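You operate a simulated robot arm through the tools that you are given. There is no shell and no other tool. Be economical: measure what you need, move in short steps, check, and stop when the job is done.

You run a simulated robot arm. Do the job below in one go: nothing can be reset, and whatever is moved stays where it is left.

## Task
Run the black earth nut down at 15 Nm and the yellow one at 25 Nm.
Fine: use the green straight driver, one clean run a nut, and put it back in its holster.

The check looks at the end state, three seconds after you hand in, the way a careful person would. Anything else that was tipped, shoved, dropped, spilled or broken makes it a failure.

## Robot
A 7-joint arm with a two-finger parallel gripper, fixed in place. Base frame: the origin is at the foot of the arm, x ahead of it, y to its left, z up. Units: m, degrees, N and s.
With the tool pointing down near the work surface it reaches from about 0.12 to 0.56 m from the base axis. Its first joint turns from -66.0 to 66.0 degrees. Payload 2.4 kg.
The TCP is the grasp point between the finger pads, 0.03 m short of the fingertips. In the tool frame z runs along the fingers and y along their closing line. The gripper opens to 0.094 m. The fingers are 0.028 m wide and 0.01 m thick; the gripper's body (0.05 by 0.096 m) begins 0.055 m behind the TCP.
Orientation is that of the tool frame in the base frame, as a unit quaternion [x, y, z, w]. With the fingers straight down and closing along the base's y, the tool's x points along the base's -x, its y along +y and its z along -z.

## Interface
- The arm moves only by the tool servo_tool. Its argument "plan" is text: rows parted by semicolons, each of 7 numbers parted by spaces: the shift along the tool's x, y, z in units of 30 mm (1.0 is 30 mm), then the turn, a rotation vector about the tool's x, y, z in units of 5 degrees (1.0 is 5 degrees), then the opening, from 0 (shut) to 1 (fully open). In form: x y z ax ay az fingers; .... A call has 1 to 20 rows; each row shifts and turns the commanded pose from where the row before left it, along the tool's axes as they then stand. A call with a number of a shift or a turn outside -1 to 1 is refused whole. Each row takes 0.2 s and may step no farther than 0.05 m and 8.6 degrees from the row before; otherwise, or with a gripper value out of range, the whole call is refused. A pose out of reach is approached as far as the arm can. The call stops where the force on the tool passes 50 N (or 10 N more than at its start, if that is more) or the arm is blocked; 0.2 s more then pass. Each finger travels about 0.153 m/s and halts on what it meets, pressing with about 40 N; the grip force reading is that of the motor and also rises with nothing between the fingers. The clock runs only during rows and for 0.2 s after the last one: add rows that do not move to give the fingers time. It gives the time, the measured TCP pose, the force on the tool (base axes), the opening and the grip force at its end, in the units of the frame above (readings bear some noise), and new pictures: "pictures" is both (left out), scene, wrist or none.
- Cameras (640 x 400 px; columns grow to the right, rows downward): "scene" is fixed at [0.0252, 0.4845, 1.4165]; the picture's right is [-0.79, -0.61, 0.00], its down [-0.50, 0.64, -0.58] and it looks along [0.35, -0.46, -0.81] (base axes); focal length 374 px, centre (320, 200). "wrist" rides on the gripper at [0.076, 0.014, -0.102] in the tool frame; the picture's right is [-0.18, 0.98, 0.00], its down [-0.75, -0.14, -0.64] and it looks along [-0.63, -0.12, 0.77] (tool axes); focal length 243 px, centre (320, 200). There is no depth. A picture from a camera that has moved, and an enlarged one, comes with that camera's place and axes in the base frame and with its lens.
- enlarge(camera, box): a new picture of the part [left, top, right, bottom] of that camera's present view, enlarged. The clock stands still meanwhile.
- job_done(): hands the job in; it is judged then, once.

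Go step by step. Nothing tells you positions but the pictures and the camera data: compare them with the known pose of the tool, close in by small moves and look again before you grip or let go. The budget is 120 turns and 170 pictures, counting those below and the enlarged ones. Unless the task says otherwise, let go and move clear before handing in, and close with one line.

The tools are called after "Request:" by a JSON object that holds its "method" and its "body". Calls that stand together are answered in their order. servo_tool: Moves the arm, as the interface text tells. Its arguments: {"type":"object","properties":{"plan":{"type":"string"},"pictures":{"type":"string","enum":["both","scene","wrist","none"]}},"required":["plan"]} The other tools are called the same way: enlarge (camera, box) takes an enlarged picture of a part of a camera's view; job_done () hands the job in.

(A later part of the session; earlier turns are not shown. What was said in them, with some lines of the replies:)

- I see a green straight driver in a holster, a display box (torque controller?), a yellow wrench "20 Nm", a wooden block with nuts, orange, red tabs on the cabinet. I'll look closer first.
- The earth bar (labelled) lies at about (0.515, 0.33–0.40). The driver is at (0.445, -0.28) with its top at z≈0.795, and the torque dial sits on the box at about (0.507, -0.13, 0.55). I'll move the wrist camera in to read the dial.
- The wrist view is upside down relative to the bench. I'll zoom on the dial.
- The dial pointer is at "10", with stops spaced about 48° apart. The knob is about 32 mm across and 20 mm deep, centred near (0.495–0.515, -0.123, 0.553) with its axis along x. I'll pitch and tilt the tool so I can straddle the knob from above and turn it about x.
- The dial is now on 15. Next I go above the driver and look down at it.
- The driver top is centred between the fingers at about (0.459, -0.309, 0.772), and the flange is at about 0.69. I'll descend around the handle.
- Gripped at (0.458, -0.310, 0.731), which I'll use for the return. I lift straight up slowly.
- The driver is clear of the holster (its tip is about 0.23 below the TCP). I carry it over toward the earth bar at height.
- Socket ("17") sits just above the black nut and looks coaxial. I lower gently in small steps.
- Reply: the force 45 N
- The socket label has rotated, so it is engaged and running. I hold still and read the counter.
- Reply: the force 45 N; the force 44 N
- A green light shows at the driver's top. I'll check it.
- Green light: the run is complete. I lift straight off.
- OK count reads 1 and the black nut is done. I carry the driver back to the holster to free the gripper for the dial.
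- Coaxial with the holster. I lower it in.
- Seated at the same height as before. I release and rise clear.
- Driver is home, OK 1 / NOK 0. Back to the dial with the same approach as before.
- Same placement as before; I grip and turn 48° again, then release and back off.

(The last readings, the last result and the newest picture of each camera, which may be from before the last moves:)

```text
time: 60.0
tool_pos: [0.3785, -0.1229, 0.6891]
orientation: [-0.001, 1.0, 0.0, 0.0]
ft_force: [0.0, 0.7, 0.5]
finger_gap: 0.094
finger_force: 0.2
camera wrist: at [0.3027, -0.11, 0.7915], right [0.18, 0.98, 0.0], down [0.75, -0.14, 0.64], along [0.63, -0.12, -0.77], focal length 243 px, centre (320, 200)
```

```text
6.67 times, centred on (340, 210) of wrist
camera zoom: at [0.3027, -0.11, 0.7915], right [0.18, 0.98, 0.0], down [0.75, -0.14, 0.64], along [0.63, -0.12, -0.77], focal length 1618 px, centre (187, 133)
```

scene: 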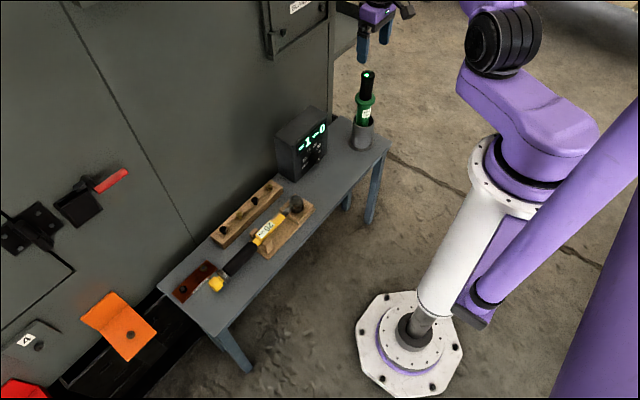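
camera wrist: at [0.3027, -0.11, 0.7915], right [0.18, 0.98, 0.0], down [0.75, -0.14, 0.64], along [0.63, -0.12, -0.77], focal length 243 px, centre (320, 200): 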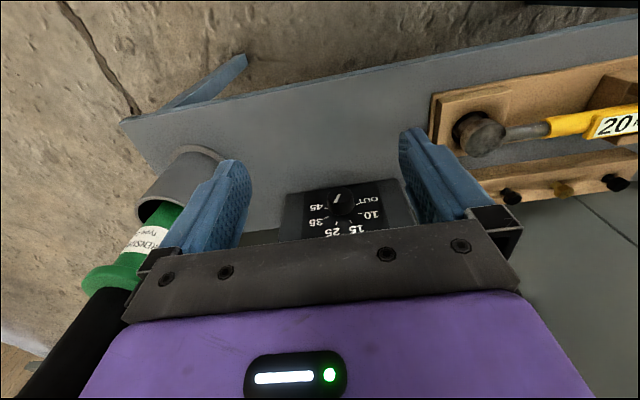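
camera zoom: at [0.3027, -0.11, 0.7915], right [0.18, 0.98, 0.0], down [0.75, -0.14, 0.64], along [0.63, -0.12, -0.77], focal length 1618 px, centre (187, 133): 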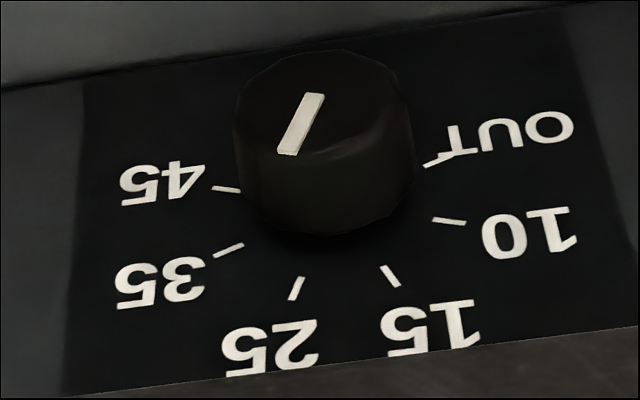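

Dial is on 25. Back above the driver.

Request:
{"method": "servo_tool", "body": {"plan": "0 0 -0.98 0 0 0 1;0 0 -0.98 0 0 0 1;0 0 -0.98 0 0 0 1;0 0 -0.98 0 0 0 1;0 0 -0.98 0 0 0 1;0 0 -0.98 0 0 0 1;-0.383 -0.889 0 0 0 0 1;-0.383 -0.889 0 0 0 0 1;-0.383 -0.889 0 0 0 0 1;-0.383 -0.889 0 0 0 0 1;-0.383 -0.889 0 0 0 0 1;-0.383 -0.889 0 0 0 0 1;-0.383 -0.889 0 0 0 0 1;0 0 0 0 0 0 1", "pictures": "wrist"}}

Request:
{"method": "enlarge", "body": {"camera": "wrist", "box": [220, 60, 420, 200]}}

```text
time: 63.0
tool_pos: [0.461, -0.3107, 0.8661]
orientation: [0.0, 1.0, 0.0, 0.0]
ft_force: [0.1, 0.6, -0.7]
finger_gap: 0.0939
finger_force: 0.1
camera wrist: at [0.3837, -0.2969, 0.9671], right [0.18, 0.98, 0.0], down [0.75, -0.14, 0.64], along [0.63, -0.12, -0.77], focal length 243 px, centre (320, 200)
```

wrist: 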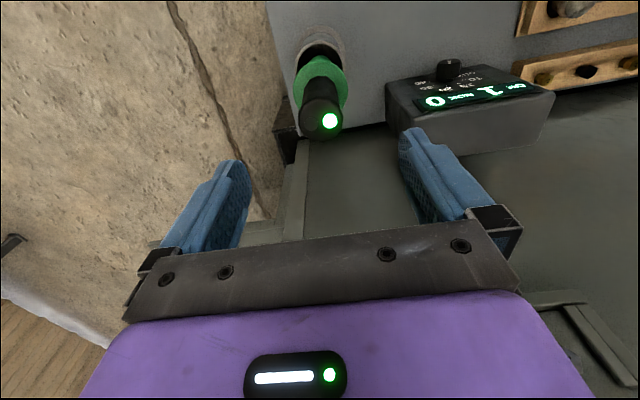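

```text
2.86 times, centred on (320, 130) of wrist
camera zoom: at [0.3837, -0.2969, 0.9671], right [0.18, 0.98, 0.0], down [0.75, -0.14, 0.64], along [0.63, -0.12, -0.77], focal length 693 px, centre (320, 400)
```

zoom: 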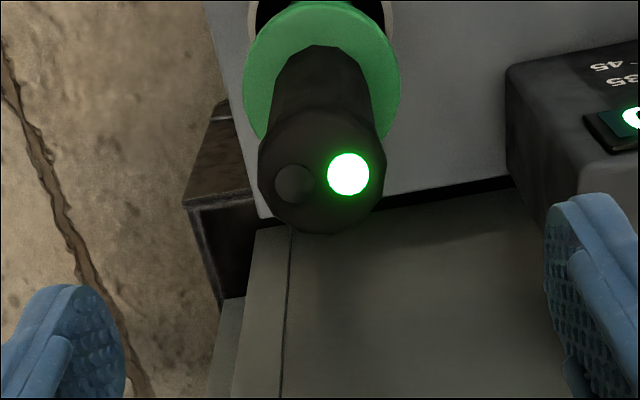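

Request:
{"method": "servo_tool", "body": {"plan": "0.06 0 0.9 0 0 0 1;0 0 0.9 0 0 0 1;0 0 0.9 0 0 0 1;0 0 0.9 0 0 0 1;0 0 0.9 0 0 0 1;0 0 0 0 0 0 1;0 0 0 0 0 0 0.2;0 0 0 0 0 0 0.2;0 0 0 0 0 0 0.2;0 0 0 0 0 0 0.2", "pictures": "wrist"}}

```text
time: 65.2
tool_pos: [0.4581, -0.3098, 0.7297]
orientation: [0.0, 1.0, 0.0, -0.001]
ft_force: [0.9, -1.2, 0.1]
finger_gap: 0.0383
finger_force: 40.0
camera wrist: at [0.3817, -0.2963, 0.832], right [0.18, 0.98, 0.0], down [0.75, -0.14, 0.64], along [0.63, -0.12, -0.77], focal length 243 px, centre (320, 200)
```

wrist: 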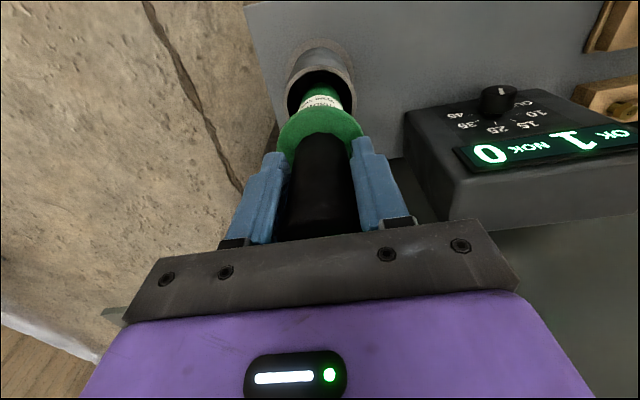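

Request:
{"method": "enlarge", "body": {"camera": "wrist", "box": [200, 100, 440, 250]}}

Request:
{"method": "enlarge", "body": {"camera": "scene", "box": [320, 50, 420, 150]}}

```text
2.67 times, centred on (320, 175) of wrist
camera zoom: at [0.3817, -0.2963, 0.832], right [0.18, 0.98, 0.0], down [0.75, -0.14, 0.64], along [0.63, -0.12, -0.77], focal length 647 px, centre (320, 267)
```

zoom: 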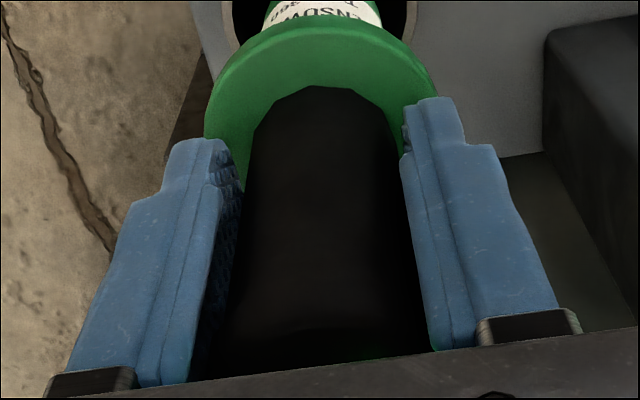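

```text
4.00 times, centred on (370, 100) of scene
camera zoom: at [0.0253, 0.4844, 1.4165], right [-0.79, -0.61, 0.0], down [-0.5, 0.64, -0.58], along [0.35, -0.46, -0.81], focal length 1495 px, centre (120, 600)
```

zoom: 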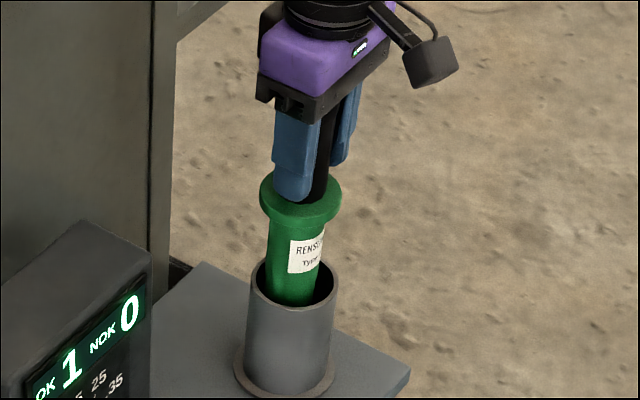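

The driver leaned a few mm toward +x after release, so I'm off-centre. I reopen and re-check before re-gripping.

Request:
{"method": "servo_tool", "body": {"plan": "0 0 0 0 0 0 0.7;0 0 0 0 0 0 0.7;0 0 0 0 0 0 0.7", "pictures": "none"}}

Request:
{"method": "enlarge", "body": {"camera": "wrist", "box": [200, 100, 440, 250]}}

Request:
{"method": "enlarge", "body": {"camera": "scene", "box": [320, 50, 420, 150]}}

```text
time: 66.0
tool_pos: [0.4585, -0.3087, 0.7293]
orientation: [-0.001, 1.0, 0.001, -0.001]
ft_force: [0.4, 0.3, 0.4]
finger_gap: 0.066
finger_force: 0.1
```

```text
2.67 times, centred on (320, 175) of wrist
camera zoom: at [0.3817, -0.2963, 0.8321], right [0.18, 0.98, 0.0], down [0.75, -0.14, 0.64], along [0.63, -0.12, -0.77], focal length 647 px, centre (320, 267)
```

zoom: 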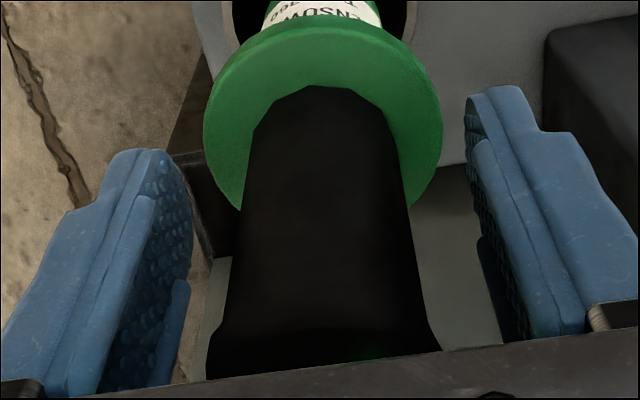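

```text
4.00 times, centred on (370, 100) of scene
camera zoom: at [0.0252, 0.4845, 1.4165], right [-0.79, -0.61, 0.0], down [-0.5, 0.64, -0.58], along [0.35, -0.46, -0.81], focal length 1495 px, centre (120, 600)
```

zoom: 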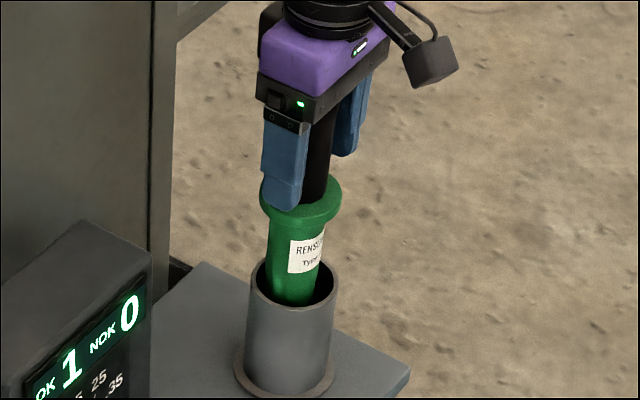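

Request:
{"method": "servo_tool", "body": {"plan": "-0.23 0 0 0 0 0 0.7;0 0 0 0 0 0 0.7;0 0 0 0 0 0 0.2;0 0 0 0 0 0 0.2;0 0 0 0 0 0 0.2;0 0 0 0 0 0 0.2", "pictures": "none"}}

Request:
{"method": "enlarge", "body": {"camera": "wrist", "box": [200, 100, 440, 250]}}

```text
time: 67.4
tool_pos: [0.4651, -0.3094, 0.7316]
orientation: [0.0, 1.0, 0.001, 0.0]
ft_force: [-0.4, -1.8, -0.4]
finger_gap: 0.0368
finger_force: 40.4
```

```text
2.67 times, centred on (320, 175) of wrist
camera zoom: at [0.3886, -0.2965, 0.8323], right [0.18, 0.98, 0.0], down [0.75, -0.14, 0.64], along [0.63, -0.12, -0.77], focal length 647 px, centre (320, 267)
```

zoom: 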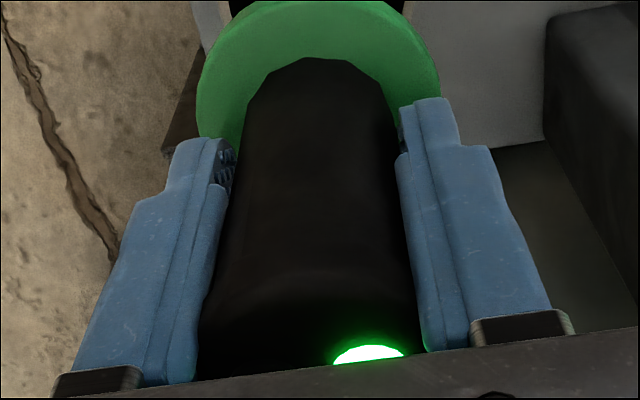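

Request:
{"method": "servo_tool", "body": {"plan": "0 0 -0.4 0 0 0 0.2;0 0 -0.6 0 0 0 0.2;0 0 -0.8 0 0 0 0.2;0 0 -0.8 0 0 0 0.2;0 0 -0.8 0 0 0 0.2;0 0 -0.8 0 0 0 0.2;0 0 -0.8 0 0 0 0.2;0 0 -0.6 0 0 0 0.2"}}

Request:
{"method": "enlarge", "body": {"camera": "wrist", "box": [260, 20, 380, 110]}}

Request:
{"method": "enlarge", "body": {"camera": "scene", "box": [320, 0, 440, 160]}}

```text
time: 69.2
tool_pos: [0.4654, -0.3103, 0.8986]
orientation: [0.0, 1.0, 0.0, -0.001]
ft_force: [-0.2, -0.3, -7.8]
finger_gap: 0.0368
finger_force: 39.9
camera wrist: at [0.3885, -0.2966, 1.0007], right [0.18, 0.98, 0.0], down [0.75, -0.14, 0.64], along [0.63, -0.12, -0.77], focal length 243 px, centre (320, 200)
```

scene: 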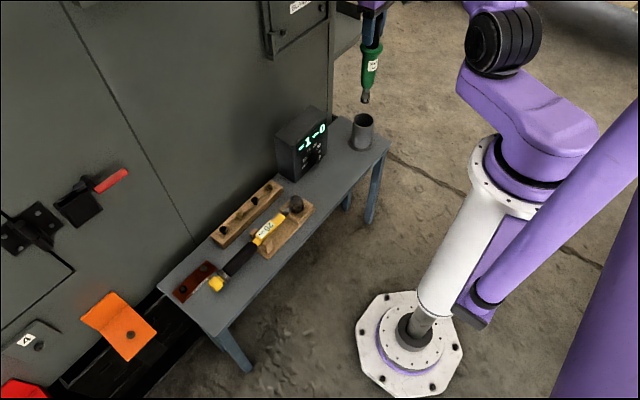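
wrist: 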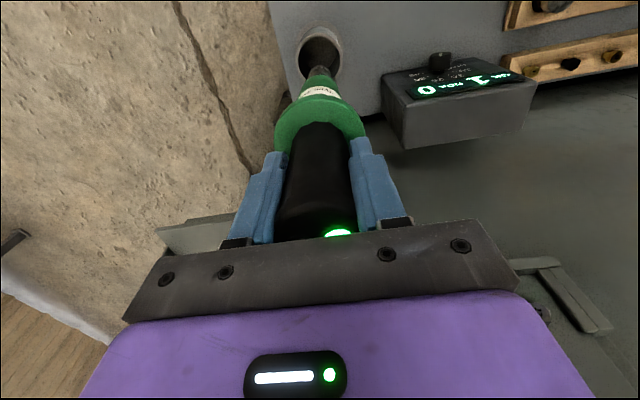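

```text
4.44 times, centred on (320, 65) of wrist
camera zoom: at [0.3885, -0.2966, 1.0007], right [0.18, 0.98, 0.0], down [0.75, -0.14, 0.64], along [0.63, -0.12, -0.77], focal length 1078 px, centre (320, 800)
```

zoom: 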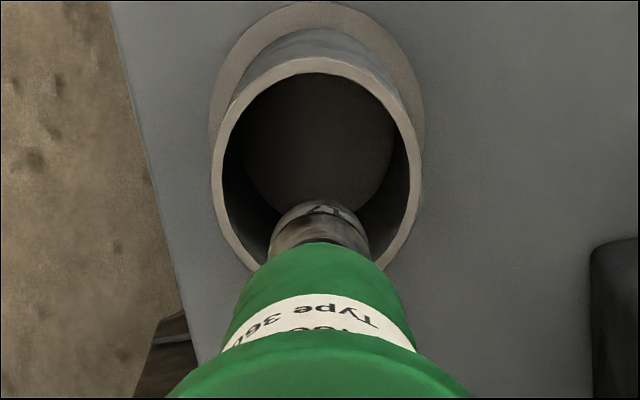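

```text
2.50 times, centred on (380, 80) of scene
camera zoom: at [0.0253, 0.4844, 1.4165], right [-0.79, -0.61, 0.0], down [-0.5, 0.64, -0.58], along [0.35, -0.46, -0.81], focal length 934 px, centre (170, 500)
```

zoom: 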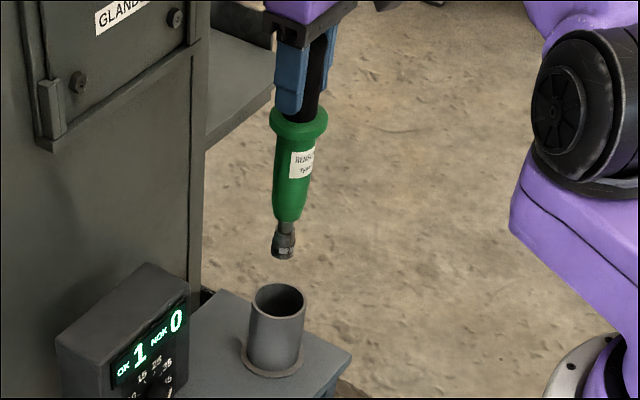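

The driver hangs almost vertical (tip about 2 mm toward -x). I carry it to the brass nut at about (0.519–0.522, 0.335).

Request:
{"method": "servo_tool", "body": {"plan": "0 0.5 0 0 0 0 0.2;0 1 0 0 0 0 0.2;0 1 0 0 0 0 0.2;0 1 0 0 0 0 0.2;0 1 0 0 0 0 0.2;0 1 0 0 0 0 0.2;0 1 0 0 0 0 0.2;0 1 0 0 0 0 0.2;0 1 0 0 0 0 0.2;0 1 0 0 0 0 0.2;0 1 0 0 0 0 0.2;0 1 0 0 0 0 0.2;-0.2 1 0 0 0 0 0.2;-0.2 1 0 0 0 0 0.2;-0.2 1 0 0 0 0 0.2;-0.2 1 0 0 0 0 0.2;-0.2 1 0 0 0 0 0.2;-0.2 1 0 0 0 0 0.2;-0.2 1 0 0 0 0 0.2;-0.2 1 0 0 0 0 0.2", "pictures": "none"}}

Request:
{"method": "servo_tool", "body": {"plan": "-0.2 1 0 0 0 0 0.2;-0.12 1 0 0 0 0 0.2;0 0 0.8 0 0 0 0.2;0 0 0.8 0 0 0 0.2;0 0 0 0 0 0 0.2"}}

Request:
{"method": "enlarge", "body": {"camera": "wrist", "box": [260, 20, 380, 110]}}

Request:
{"method": "enlarge", "body": {"camera": "scene", "box": [150, 210, 250, 310]}}

```text
time: 73.4
tool_pos: [0.5135, 0.276, 0.8978]
orientation: [0.0, 1.0, 0.0, 0.0]
ft_force: [-0.2, -0.1, -8.3]
finger_gap: 0.0368
finger_force: 40.3
```

```text
time: 74.6
tool_pos: [0.5223, 0.3367, 0.8506]
orientation: [0.001, 1.0, 0.001, 0.0]
ft_force: [-0.1, 0.1, -8.2]
finger_gap: 0.0367
finger_force: 40.1
camera wrist: at [0.4462, 0.3491, 0.9523], right [0.18, 0.98, 0.0], down [0.75, -0.14, 0.64], along [0.63, -0.12, -0.77], focal length 243 px, centre (320, 200)
```

scene: 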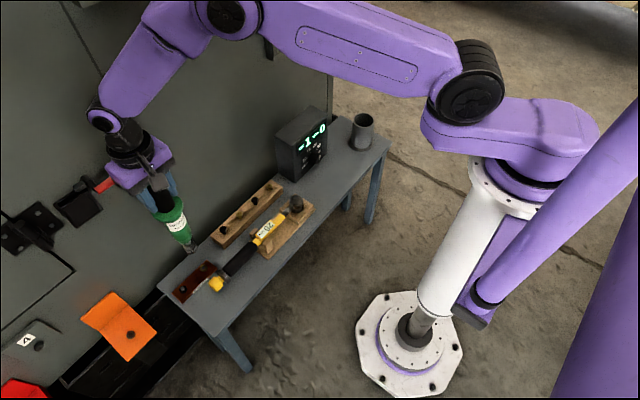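
wrist: 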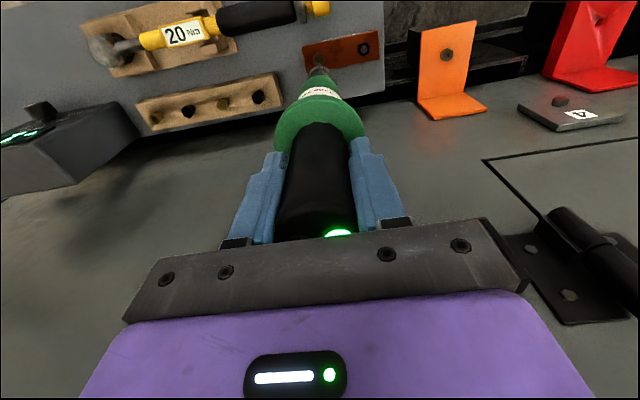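

```text
4.44 times, centred on (320, 65) of wrist
camera zoom: at [0.4462, 0.3491, 0.9523], right [0.18, 0.98, 0.0], down [0.75, -0.14, 0.64], along [0.63, -0.12, -0.77], focal length 1078 px, centre (320, 800)
```

zoom: 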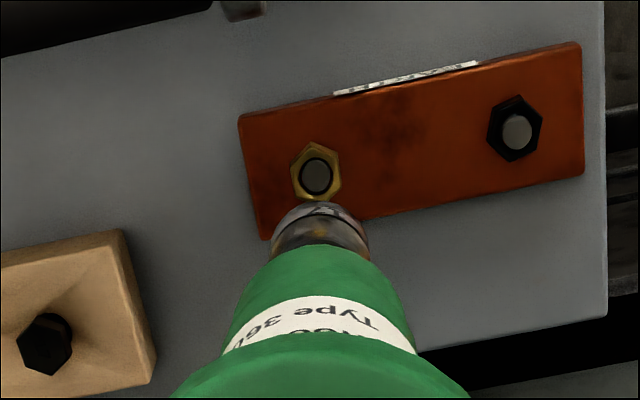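

```text
4.00 times, centred on (200, 260) of scene
camera zoom: at [0.0254, 0.4846, 1.4164], right [-0.79, -0.61, 0.0], down [-0.5, 0.64, -0.58], along [0.35, -0.46, -0.81], focal length 1495 px, centre (800, -40)
```

zoom: 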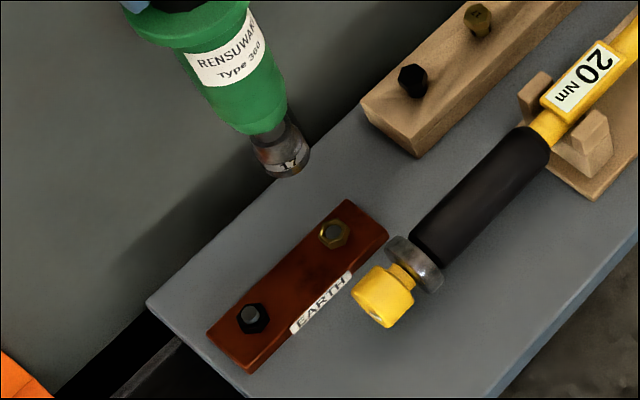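

Nut is slightly off by 1–2 mm; I nudge, then descend to just above it and compare again.

Request:
{"method": "servo_tool", "body": {"plan": "0.04 -0.04 0 0 0 0 0.2;0 0 0.84 0 0 0 0.2;0 0 0.84 0 0 0 0.2;0 0 0.84 0 0 0 0.2;0 0 0 0 0 0 0.2", "pictures": "none"}}

Request:
{"method": "enlarge", "body": {"camera": "wrist", "box": [260, 30, 380, 110]}}

Request:
{"method": "enlarge", "body": {"camera": "scene", "box": [150, 230, 250, 310]}}

```text
time: 75.8
tool_pos: [0.5222, 0.3344, 0.7751]
orientation: [0.001, 1.0, 0.0, -0.001]
ft_force: [0.0, 0.5, -7.9]
finger_gap: 0.0369
finger_force: 39.8
```

```text
5.00 times, centred on (320, 70) of wrist
camera zoom: at [0.4454, 0.348, 0.8769], right [0.18, 0.98, 0.0], down [0.75, -0.14, 0.64], along [0.63, -0.12, -0.77], focal length 1213 px, centre (320, 850)
```

zoom: 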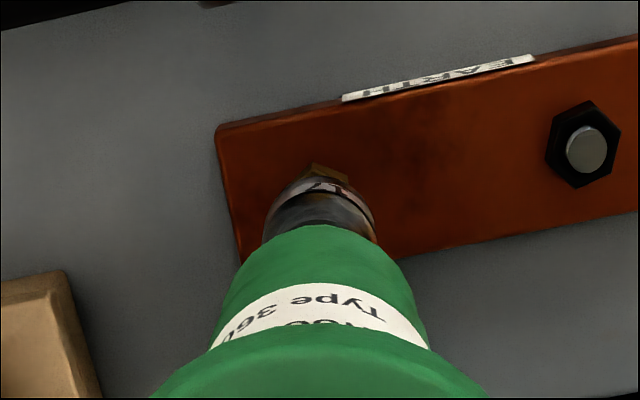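

```text
5.00 times, centred on (200, 270) of scene
camera zoom: at [0.0254, 0.4846, 1.4164], right [-0.79, -0.61, 0.0], down [-0.5, 0.64, -0.58], along [0.35, -0.46, -0.81], focal length 1869 px, centre (920, -150)
```

zoom: 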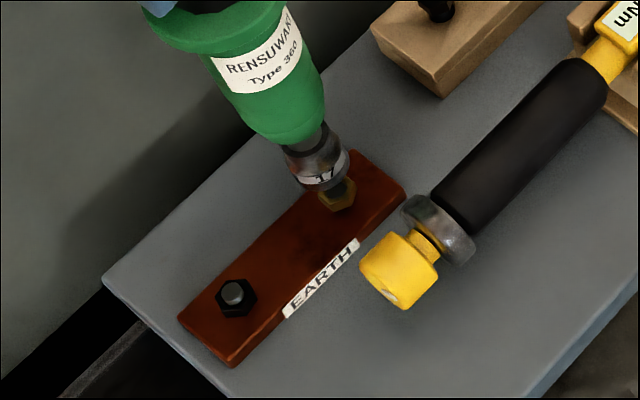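

Compared with the black nut at the same height, the socket sits about 2.5 mm too far +x. I correct and recheck.

Request:
{"method": "servo_tool", "body": {"plan": "0.09 0.03 0.1 0 0 0 0.2;0 0 0.2 0 0 0 0.2;0 0 0.2 0 0 0 0.2;0 0 0 0 0 0 0.2", "pictures": "none"}}

Request:
{"method": "enlarge", "body": {"camera": "wrist", "box": [260, 30, 380, 110]}}

Request:
{"method": "enlarge", "body": {"camera": "scene", "box": [190, 240, 240, 280]}}

```text
time: 76.8
tool_pos: [0.5189, 0.3365, 0.7594]
orientation: [0.0, 1.0, 0.0, 0.0]
ft_force: [-1.1, 0.3, -7.5]
finger_gap: 0.0369
finger_force: 40.2
```

```text
5.00 times, centred on (320, 70) of wrist
camera zoom: at [0.4425, 0.3485, 0.8615], right [0.18, 0.98, 0.0], down [0.75, -0.14, 0.64], along [0.63, -0.12, -0.77], focal length 1213 px, centre (320, 850)
```

zoom: 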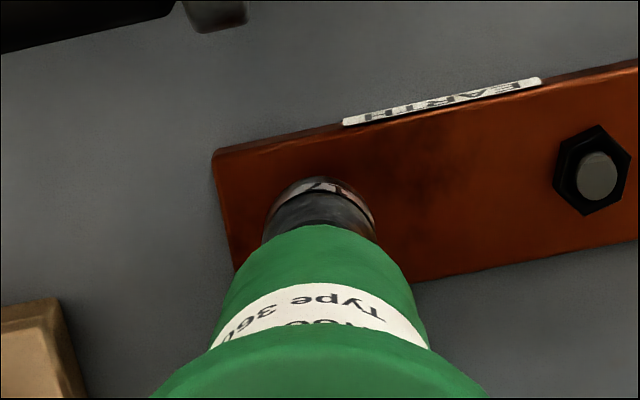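

```text
10.00 times, centred on (215, 260) of scene
camera zoom: at [0.0254, 0.4846, 1.4164], right [-0.79, -0.61, 0.0], down [-0.5, 0.64, -0.58], along [0.35, -0.46, -0.81], focal length 3738 px, centre (1370, -400)
```

zoom: 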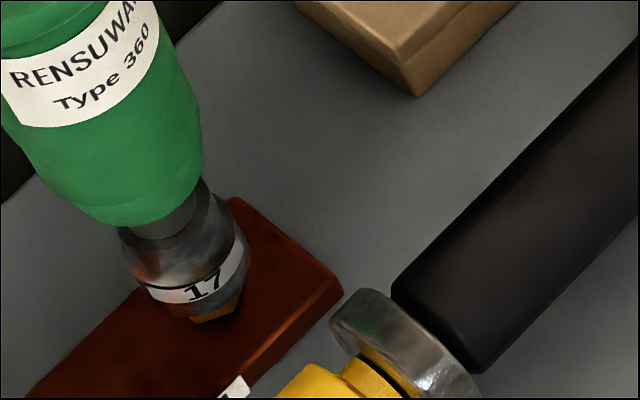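

Request:
{"method": "servo_tool", "body": {"plan": "0 0 0.15 0 0 0 0.2;0 0 0.15 0 0 0 0.2;0 0 0.12 0 0 0 0.2;0 0 0 0 0 0 0.2", "pictures": "none"}}

Request:
{"method": "enlarge", "body": {"camera": "scene", "box": [190, 240, 240, 280]}}

```text
time: 77.8
tool_pos: [0.5181, 0.335, 0.7471]
orientation: [0.0, 1.0, 0.0, 0.0]
ft_force: [1.4, -2.7, -8.4]
finger_gap: 0.0366
finger_force: 39.3
```

```text
10.00 times, centred on (215, 260) of scene
camera zoom: at [0.0254, 0.4845, 1.4164], right [-0.79, -0.61, 0.0], down [-0.5, 0.64, -0.58], along [0.35, -0.46, -0.81], focal length 3738 px, centre (1370, -400)
```

zoom: 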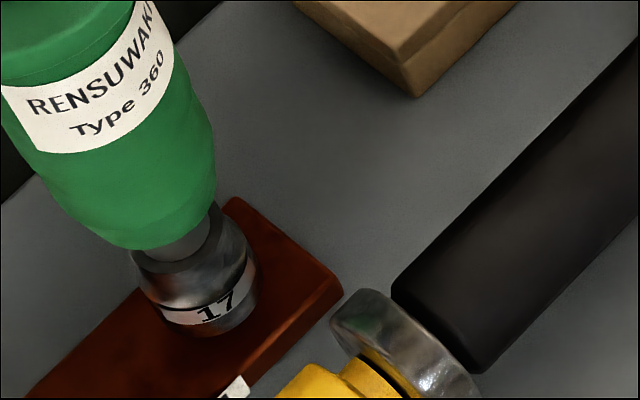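

The socket is down over the nut. Now I press as before and hold.

Request:
{"method": "servo_tool", "body": {"plan": "0 0 0.1 0 0 0 0.2;0 0 0.1 0 0 0 0.2;0 0 0.1 0 0 0 0.2;0 0 0.03 0 0 0 0.2;0 0 0 0 0 0 0.2;0 0 0 0 0 0 0.2;0 0 0 0 0 0 0.2;0 0 0 0 0 0 0.2;0 0 0 0 0 0 0.2"}}

Request:
{"method": "enlarge", "body": {"camera": "scene", "box": [190, 240, 240, 280]}}

Request:
{"method": "enlarge", "body": {"camera": "wrist", "box": [270, 190, 390, 250]}}

```text
time: 79.8
tool_pos: [0.5205, 0.3358, 0.7402]
orientation: [0.001, 1.0, 0.001, 0.004]
ft_force: [3.5, -8.7, 42.1]
finger_gap: 0.0368
finger_force: 39.9
camera wrist: at [0.4442, 0.3487, 0.8423], right [0.18, 0.98, 0.01], down [0.75, -0.14, 0.65], along [0.64, -0.12, -0.76], focal length 243 px, centre (320, 200)
```

scene: 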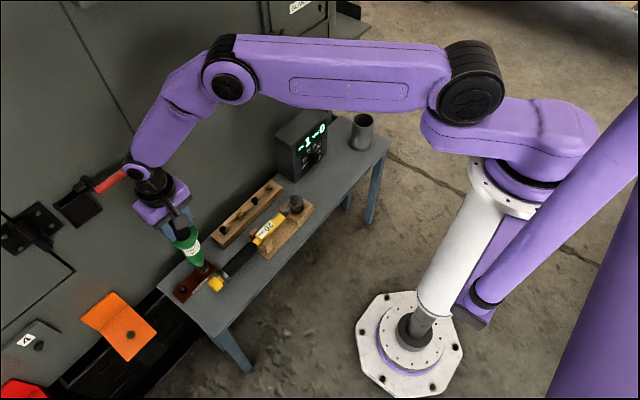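
wrist: 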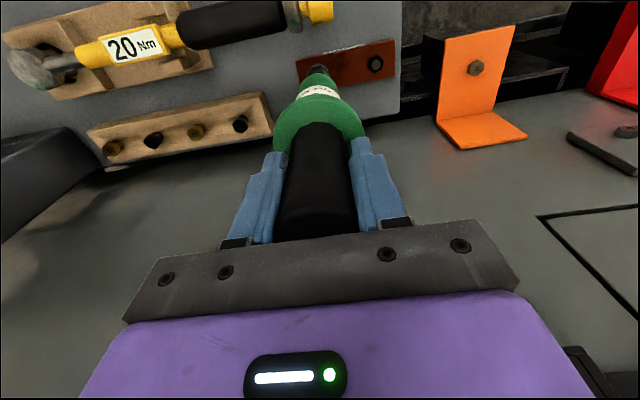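

```text
10.00 times, centred on (215, 260) of scene
camera zoom: at [0.0246, 0.4839, 1.4167], right [-0.79, -0.61, 0.0], down [-0.5, 0.65, -0.58], along [0.35, -0.46, -0.81], focal length 3738 px, centre (1370, -400)
```

zoom: 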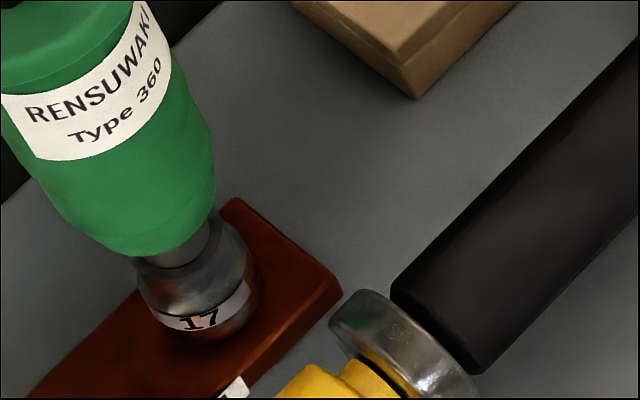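

```text
5.33 times, centred on (330, 220) of wrist
camera zoom: at [0.4442, 0.3487, 0.8423], right [0.18, 0.98, 0.01], down [0.75, -0.14, 0.65], along [0.64, -0.12, -0.76], focal length 1294 px, centre (267, 93)
```

zoom: 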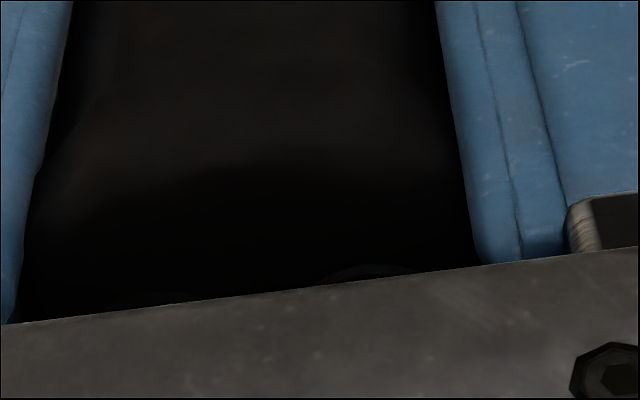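

The light is off, so the run is in progress. I keep holding.

Request:
{"method": "servo_tool", "body": {"plan": "0 0 0 0 0 0 0.2;0 0 0 0 0 0 0.2;0 0 0 0 0 0 0.2;0 0 0 0 0 0 0.2;0 0 0 0 0 0 0.2"}}

Request:
{"method": "enlarge", "body": {"camera": "scene", "box": [270, 100, 350, 180]}}

```text
time: 81.0
tool_pos: [0.5205, 0.3354, 0.7405]
orientation: [0.0, 1.0, 0.002, 0.003]
ft_force: [2.9, -10.3, 40.7]
finger_gap: 0.0368
finger_force: 39.9
camera wrist: at [0.4437, 0.349, 0.8422], right [0.18, 0.98, 0.0], down [0.75, -0.14, 0.65], along [0.64, -0.12, -0.76], focal length 243 px, centre (320, 200)
```

scene: 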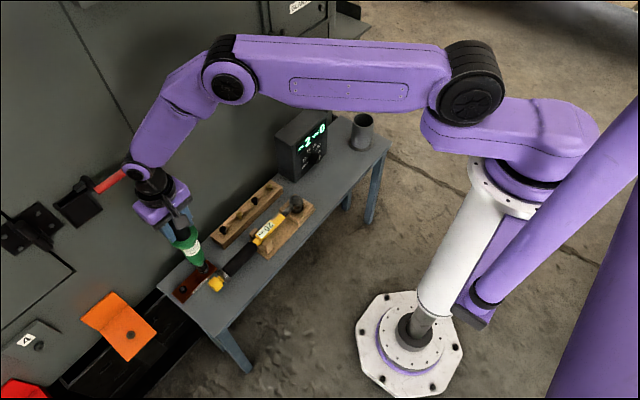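
wrist: 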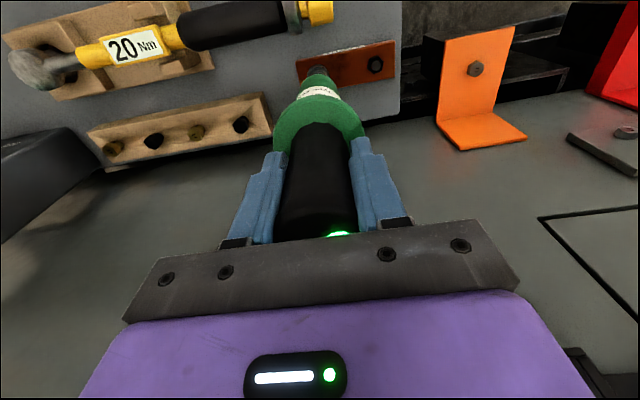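

```text
5.00 times, centred on (310, 140) of scene
camera zoom: at [0.0246, 0.4839, 1.4167], right [-0.79, -0.61, 0.0], down [-0.5, 0.65, -0.58], along [0.35, -0.46, -0.81], focal length 1869 px, centre (370, 500)
```

zoom: 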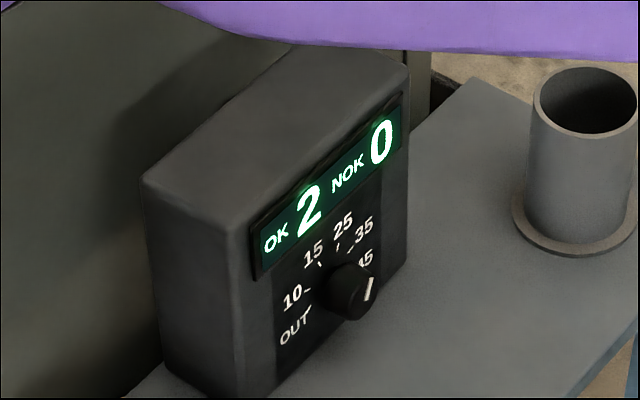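

OK 2 / NOK 0. I lift off and check the nuts.

Request:
{"method": "servo_tool", "body": {"plan": "0 0 -0.2 0 0 0 0.2;0 0 -0.2 0 0 0 0.2;0 0 -0.3 0 0 0 0.2;0 0 -0.5 0 0 0 0.2;0 0 -0.8 0 0 0 0.2;0 0 -0.8 0 0 0 0.2;0 0 -0.8 0 0 0 0.2;0 0 -0.8 0 0 0 0.2;0 0 -0.85 0 0 0 0.2;0 0 0 0 0 0 0.2"}}

Request:
{"method": "enlarge", "body": {"camera": "scene", "box": [150, 230, 250, 310]}}

Request:
{"method": "enlarge", "body": {"camera": "wrist", "box": [260, 20, 380, 110]}}

```text
time: 83.2
tool_pos: [0.5195, 0.3346, 0.8948]
orientation: [0.0, 1.0, 0.0, 0.0]
ft_force: [0.2, -0.2, -8.2]
finger_gap: 0.0366
finger_force: 39.5
camera wrist: at [0.442, 0.3479, 0.9965], right [0.18, 0.98, 0.0], down [0.75, -0.14, 0.64], along [0.63, -0.12, -0.77], focal length 243 px, centre (320, 200)
```

scene: 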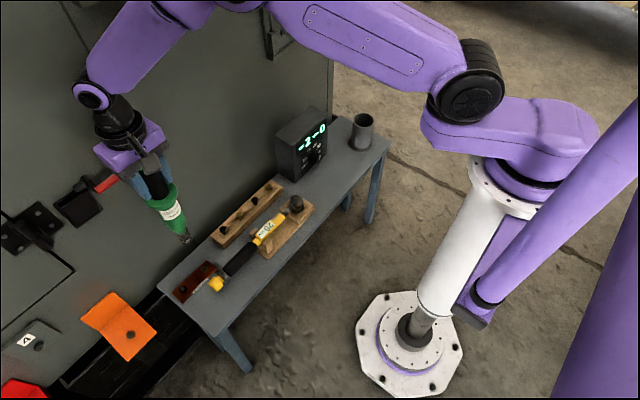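
wrist: 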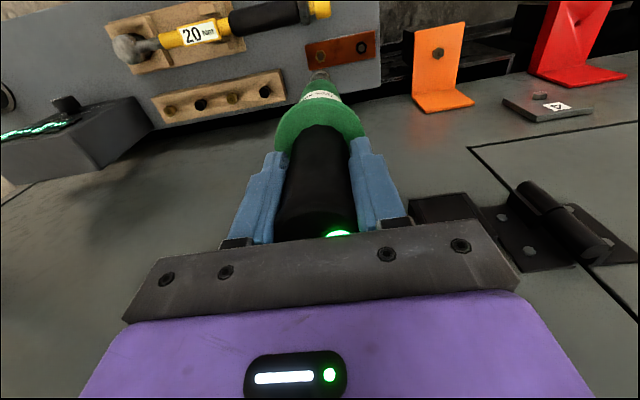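

```text
5.00 times, centred on (200, 270) of scene
camera zoom: at [0.0254, 0.4846, 1.4164], right [-0.79, -0.61, 0.0], down [-0.5, 0.64, -0.58], along [0.35, -0.46, -0.81], focal length 1869 px, centre (920, -150)
```

zoom: 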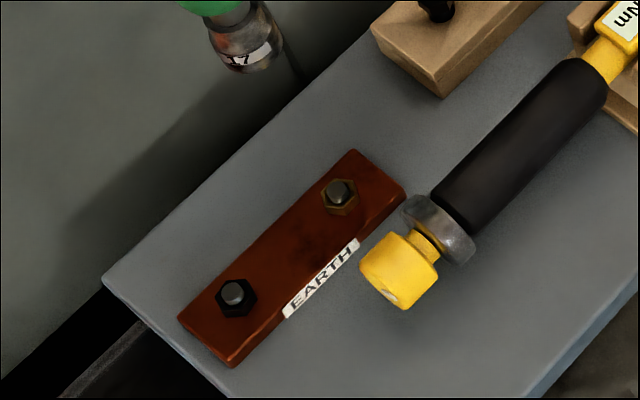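

```text
4.44 times, centred on (320, 65) of wrist
camera zoom: at [0.442, 0.3479, 0.9965], right [0.18, 0.98, 0.0], down [0.75, -0.14, 0.64], along [0.63, -0.12, -0.77], focal length 1078 px, centre (320, 800)
```

zoom: 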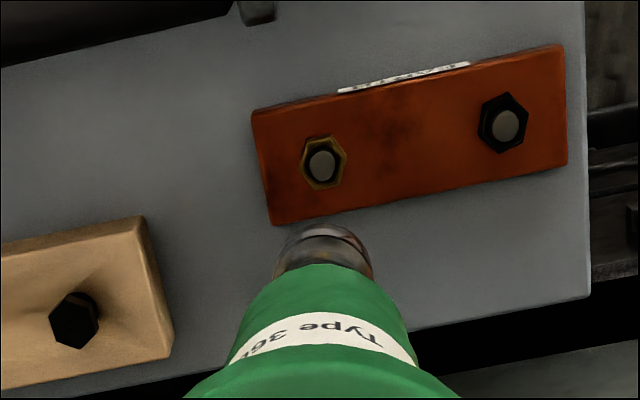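

Both nuts are seated. I return the driver, also removing the ~1° lean picked up in the grip.

Request:
{"method": "servo_tool", "body": {"plan": "0.2 -0.8 0 0 0.2 0 0.2;0.2 -1 0 0 0 0 0.2;0.2 -1 0 0 0 0 0.2;0.2 -1 0 0 0 0 0.2;0.2 -1 0 0 0 0 0.2;0.2 -1 0 0 0 0 0.2;0.2 -1 0 0 0 0 0.2;0.2 -1 0 0 0 0 0.2;0.2 -1 0 0 0 0 0.2;0.2 -1 0 0 0 0 0.2;0 -1 0 0 0 0 0.2;0 -1 0 0 0 0 0.2;0 -1 0 0 0 0 0.2;0 -1 0 0 0 0 0.2;0 -1 0 0 0 0 0.2;0 -1 0 0 0 0 0.2;0 -1 0 0 0 0 0.2;0 -1 0 0 0 0 0.2;0 -1 0 0 0 0 0.2;0 -1 0 0 0 0 0.2", "pictures": "none"}}

Request:
{"method": "servo_tool", "body": {"plan": "0 -1 0 0 0 0 0.2;0 -0.7 0 0 0 0 0.2;0 0 0 0 0 0 0.2;0 0 0 0 0 0 0.2;0 0 0 0 0 0 0.2"}}

Request:
{"method": "enlarge", "body": {"camera": "wrist", "box": [260, 20, 380, 110]}}

Request:
{"method": "enlarge", "body": {"camera": "scene", "box": [320, 0, 440, 160]}}

```text
time: 87.4
tool_pos: [0.4592, -0.2595, 0.8964]
orientation: [-0.001, 1.0, 0.0, -0.009]
ft_force: [0.3, 0.5, -8.4]
finger_gap: 0.0364
finger_force: 40.1
```

```text
time: 88.6
tool_pos: [0.46, -0.3094, 0.8957]
orientation: [-0.001, 1.0, 0.0, -0.008]
ft_force: [-0.3, 0.2, -8.6]
finger_gap: 0.0368
finger_force: 40.3
camera wrist: at [0.3838, -0.2965, 0.999], right [0.18, 0.98, 0.0], down [0.76, -0.14, 0.63], along [0.62, -0.12, -0.78], focal length 243 px, centre (320, 200)
```

scene: 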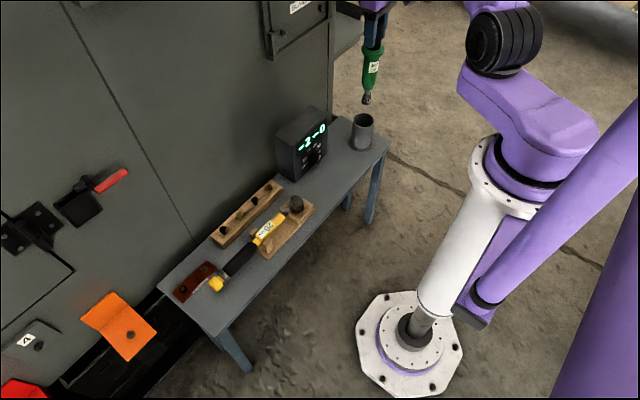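
wrist: 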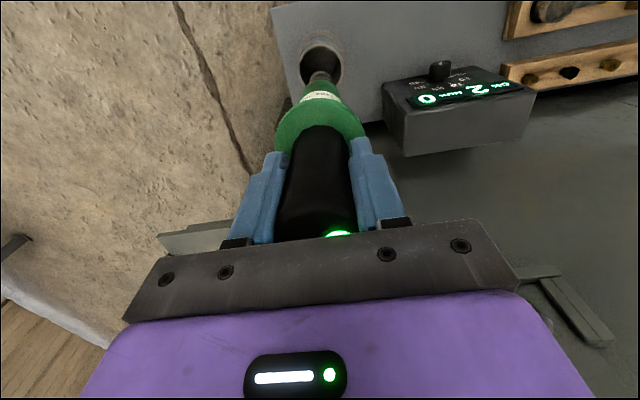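

```text
4.44 times, centred on (320, 65) of wrist
camera zoom: at [0.3838, -0.2965, 0.999], right [0.18, 0.98, 0.0], down [0.76, -0.14, 0.63], along [0.62, -0.12, -0.78], focal length 1078 px, centre (320, 800)
```

zoom: 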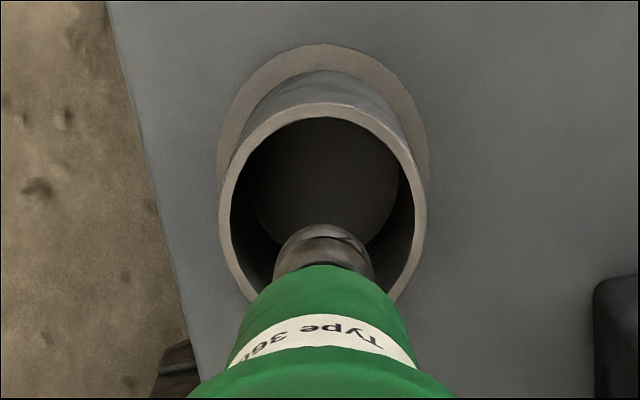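

```text
2.50 times, centred on (380, 80) of scene
camera zoom: at [0.0253, 0.4844, 1.4165], right [-0.79, -0.61, 0.0], down [-0.5, 0.64, -0.58], along [0.35, -0.46, -0.81], focal length 934 px, centre (170, 500)
```

zoom: 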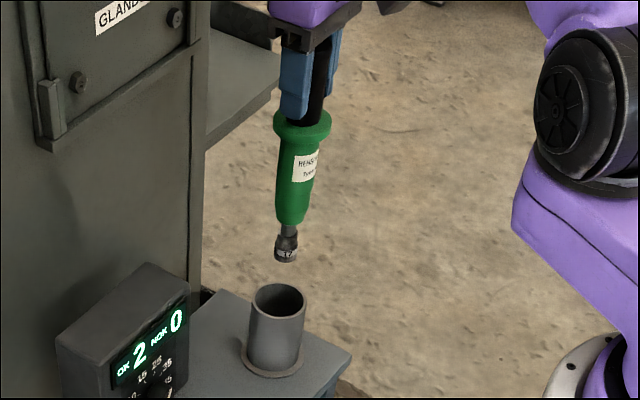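

Request:
{"method": "servo_tool", "body": {"plan": "-0.015 0 0.85 0 0 0 0.2;-0.015 0 0.85 0 0 0 0.2;-0.015 0 0.85 0 0 0 0.2;-0.015 0 0.85 0 0 0 0.2;-0.015 0 0.85 0 0 0 0.2;-0.015 0 0.75 0 0 0 0.2;0 0 0.15 0 0 0 0.2;0 0 0.15 0 0 0 0.2;0 0 0 0 0 0 0.2;0 0 0 0 0 0 0.2", "pictures": "none"}}

Request:
{"method": "servo_tool", "body": {"plan": "0 0 0.05 0 0 0 0.2;0 0 0.03 0 0 0 0.2;0 0 0 0 0 0 0.2", "pictures": "none"}}

```text
time: 90.8
tool_pos: [0.4589, -0.3105, 0.7369]
orientation: [0.0, 1.0, 0.0, -0.009]
ft_force: [-0.5, -0.2, -8.6]
finger_gap: 0.0366
finger_force: 39.9
```

```text
time: 91.6
tool_pos: [0.4592, -0.3094, 0.7333]
orientation: [0.0, 1.0, 0.0, -0.008]
ft_force: [0.4, -0.2, -8.5]
finger_gap: 0.0365
finger_force: 40.0
```

Request:
{"method": "servo_tool", "body": {"plan": "0 0 0.04 0 0 0 0.2;0 0 0 0 0 0 0.2", "pictures": "none"}}

```text
time: 92.2
tool_pos: [0.4598, -0.3098, 0.7319]
orientation: [0.001, 1.0, 0.0, -0.009]
ft_force: [0.3, -0.4, -8.2]
finger_gap: 0.0366
finger_force: 40.2
```

Request:
{"method": "servo_tool", "body": {"plan": "0 0 0.03 0 0 0 0.2;0 0 0 0 0 0 0.2", "pictures": "none"}}

```text
time: 92.8
tool_pos: [0.4591, -0.3113, 0.7321]
orientation: [0.0, 1.0, 0.0, -0.008]
ft_force: [0.1, -0.3, -8.3]
finger_gap: 0.0366
finger_force: 40.5
```

Request:
{"method": "servo_tool", "body": {"plan": "0 0 0.03 0 0 0 0.2;0 0 0 0 0 0 0.2", "pictures": "none"}}

```text
time: 93.4
tool_pos: [0.4584, -0.3107, 0.7315]
orientation: [0.0, 1.0, 0.0, -0.009]
ft_force: [-0.5, -0.1, -7.9]
finger_gap: 0.0365
finger_force: 39.7
```

Request:
{"method": "servo_tool", "body": {"plan": "0 0 0.03 0 0 0 0.2;0 0 0 0 0 0 0.2", "pictures": "none"}}

```text
time: 94.0
tool_pos: [0.4576, -0.3093, 0.7306]
orientation: [0.0, 1.0, -0.001, -0.008]
ft_force: [0.3, -0.3, -9.7]
finger_gap: 0.0367
finger_force: 39.9
```

Request:
{"method": "servo_tool", "body": {"plan": "0 0 0.03 0 0 0 0.2;0 0 0 0 0 0 0.2", "pictures": "none"}}

Request:
{"method": "enlarge", "body": {"camera": "scene", "box": [320, 50, 420, 150]}}

```text
time: 94.6
tool_pos: [0.4583, -0.3096, 0.73]
orientation: [0.0, 1.0, 0.001, -0.009]
ft_force: [-2.7, 3.3, 15.3]
finger_gap: 0.0366
finger_force: 40.0
```

```text
4.00 times, centred on (370, 100) of scene
camera zoom: at [0.025, 0.4847, 1.4164], right [-0.79, -0.61, 0.0], down [-0.5, 0.64, -0.58], along [0.35, -0.46, -0.81], focal length 1495 px, centre (120, 600)
```

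zoom: 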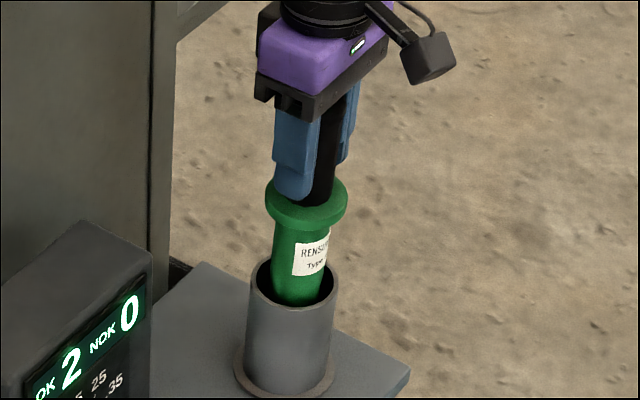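

Seated on contact. I ease off about 1 mm, release and rise.

Request:
{"method": "servo_tool", "body": {"plan": "0 0 -0.04 0 0 0 0.2;0 0 0 0 0 0 0.45;0 0 0 0 0 0 0.7;0 0 0 0 0 0 1;0 0 0 0 0 0 1;0 0 -0.6 0 0 0 1;0 0 -0.9 0 0 0 1;0 0 -1 0 0 0 1;0 0 -1 0 0 0 1;0 0 -1 0 0 0 1;0 0 0 0 0 0 1"}}

Request:
{"method": "enlarge", "body": {"camera": "scene", "box": [280, 50, 400, 190]}}

Request:
{"method": "enlarge", "body": {"camera": "wrist", "box": [220, 20, 420, 160]}}

```text
time: 97.0
tool_pos: [0.4612, -0.3099, 0.8654]
orientation: [0.0, 1.0, 0.0, -0.009]
ft_force: [0.1, -0.2, -0.2]
finger_gap: 0.0938
finger_force: 0.0
camera wrist: at [0.3858, -0.2965, 0.9691], right [0.18, 0.98, 0.0], down [0.76, -0.14, 0.63], along [0.62, -0.12, -0.78], focal length 243 px, centre (320, 200)
```

scene: 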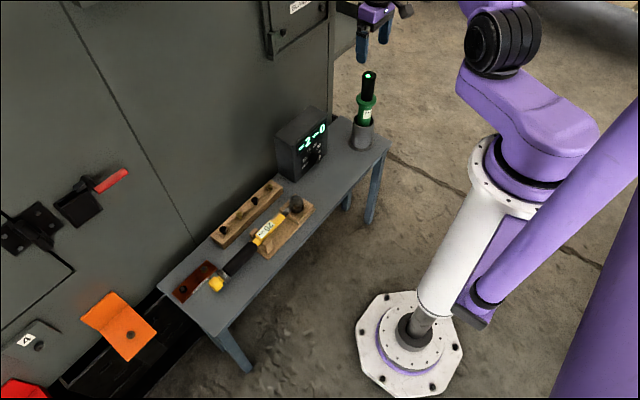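
wrist: 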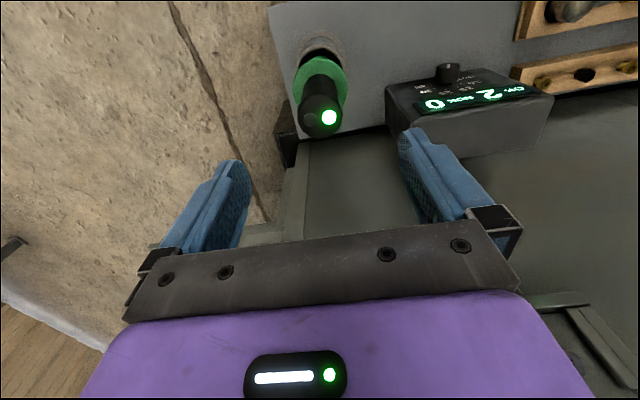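

```text
2.86 times, centred on (340, 120) of scene
camera zoom: at [0.0252, 0.4845, 1.4165], right [-0.79, -0.61, 0.0], down [-0.5, 0.64, -0.58], along [0.35, -0.46, -0.81], focal length 1068 px, centre (263, 429)
```

zoom: 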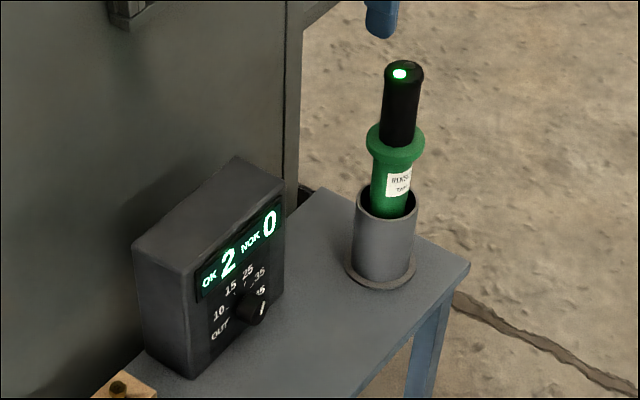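

```text
2.86 times, centred on (320, 90) of wrist
camera zoom: at [0.3858, -0.2965, 0.9691], right [0.18, 0.98, 0.0], down [0.76, -0.14, 0.63], along [0.62, -0.12, -0.78], focal length 693 px, centre (320, 514)
```

zoom: 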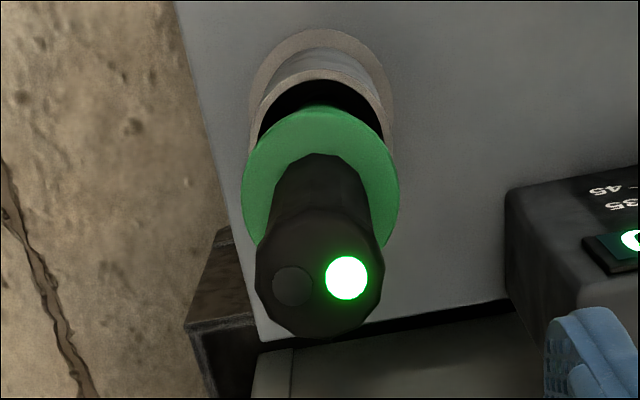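

The driver stands in its holster and the counter reads OK 2 / NOK 0. I move clear and hand in.

Request:
{"method": "servo_tool", "body": {"plan": "0.3 0.3 -1 0 0 0 1;0.5 0.8 -0.5 0 0 0 1;0.5 0.8 0 0 0 0 1;0.5 0.8 0 0 0 0 1;0 0 0 0 0 0 1", "pictures": "scene"}}

```text
time: 98.2
tool_pos: [0.4062, -0.229, 0.9111]
orientation: [0.001, 1.0, 0.0, -0.009]
ft_force: [0.2, 0.2, 0.3]
finger_gap: 0.0938
finger_force: 0.0
```

scene: 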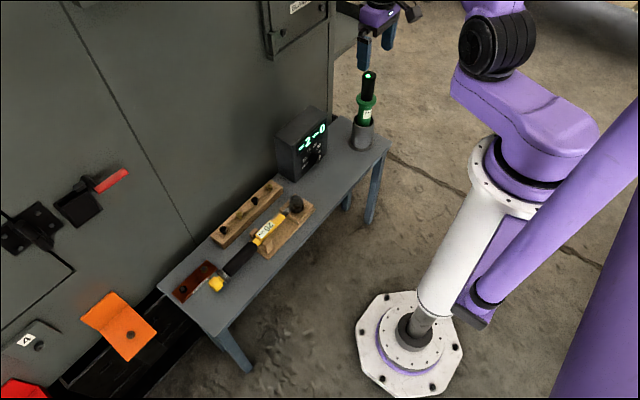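

Everything is in place and the arm is clear, so I hand in.

Request:
{"method": "job_done", "body": {}}

```text
The job is handed in.
```

I ran the black earth nut down with the dial at 15 Nm and the yellow one with it at 25 Nm, one run each (counter OK 2 / NOK 0). The green driver is back in its holster, and the dial is still set to 25.
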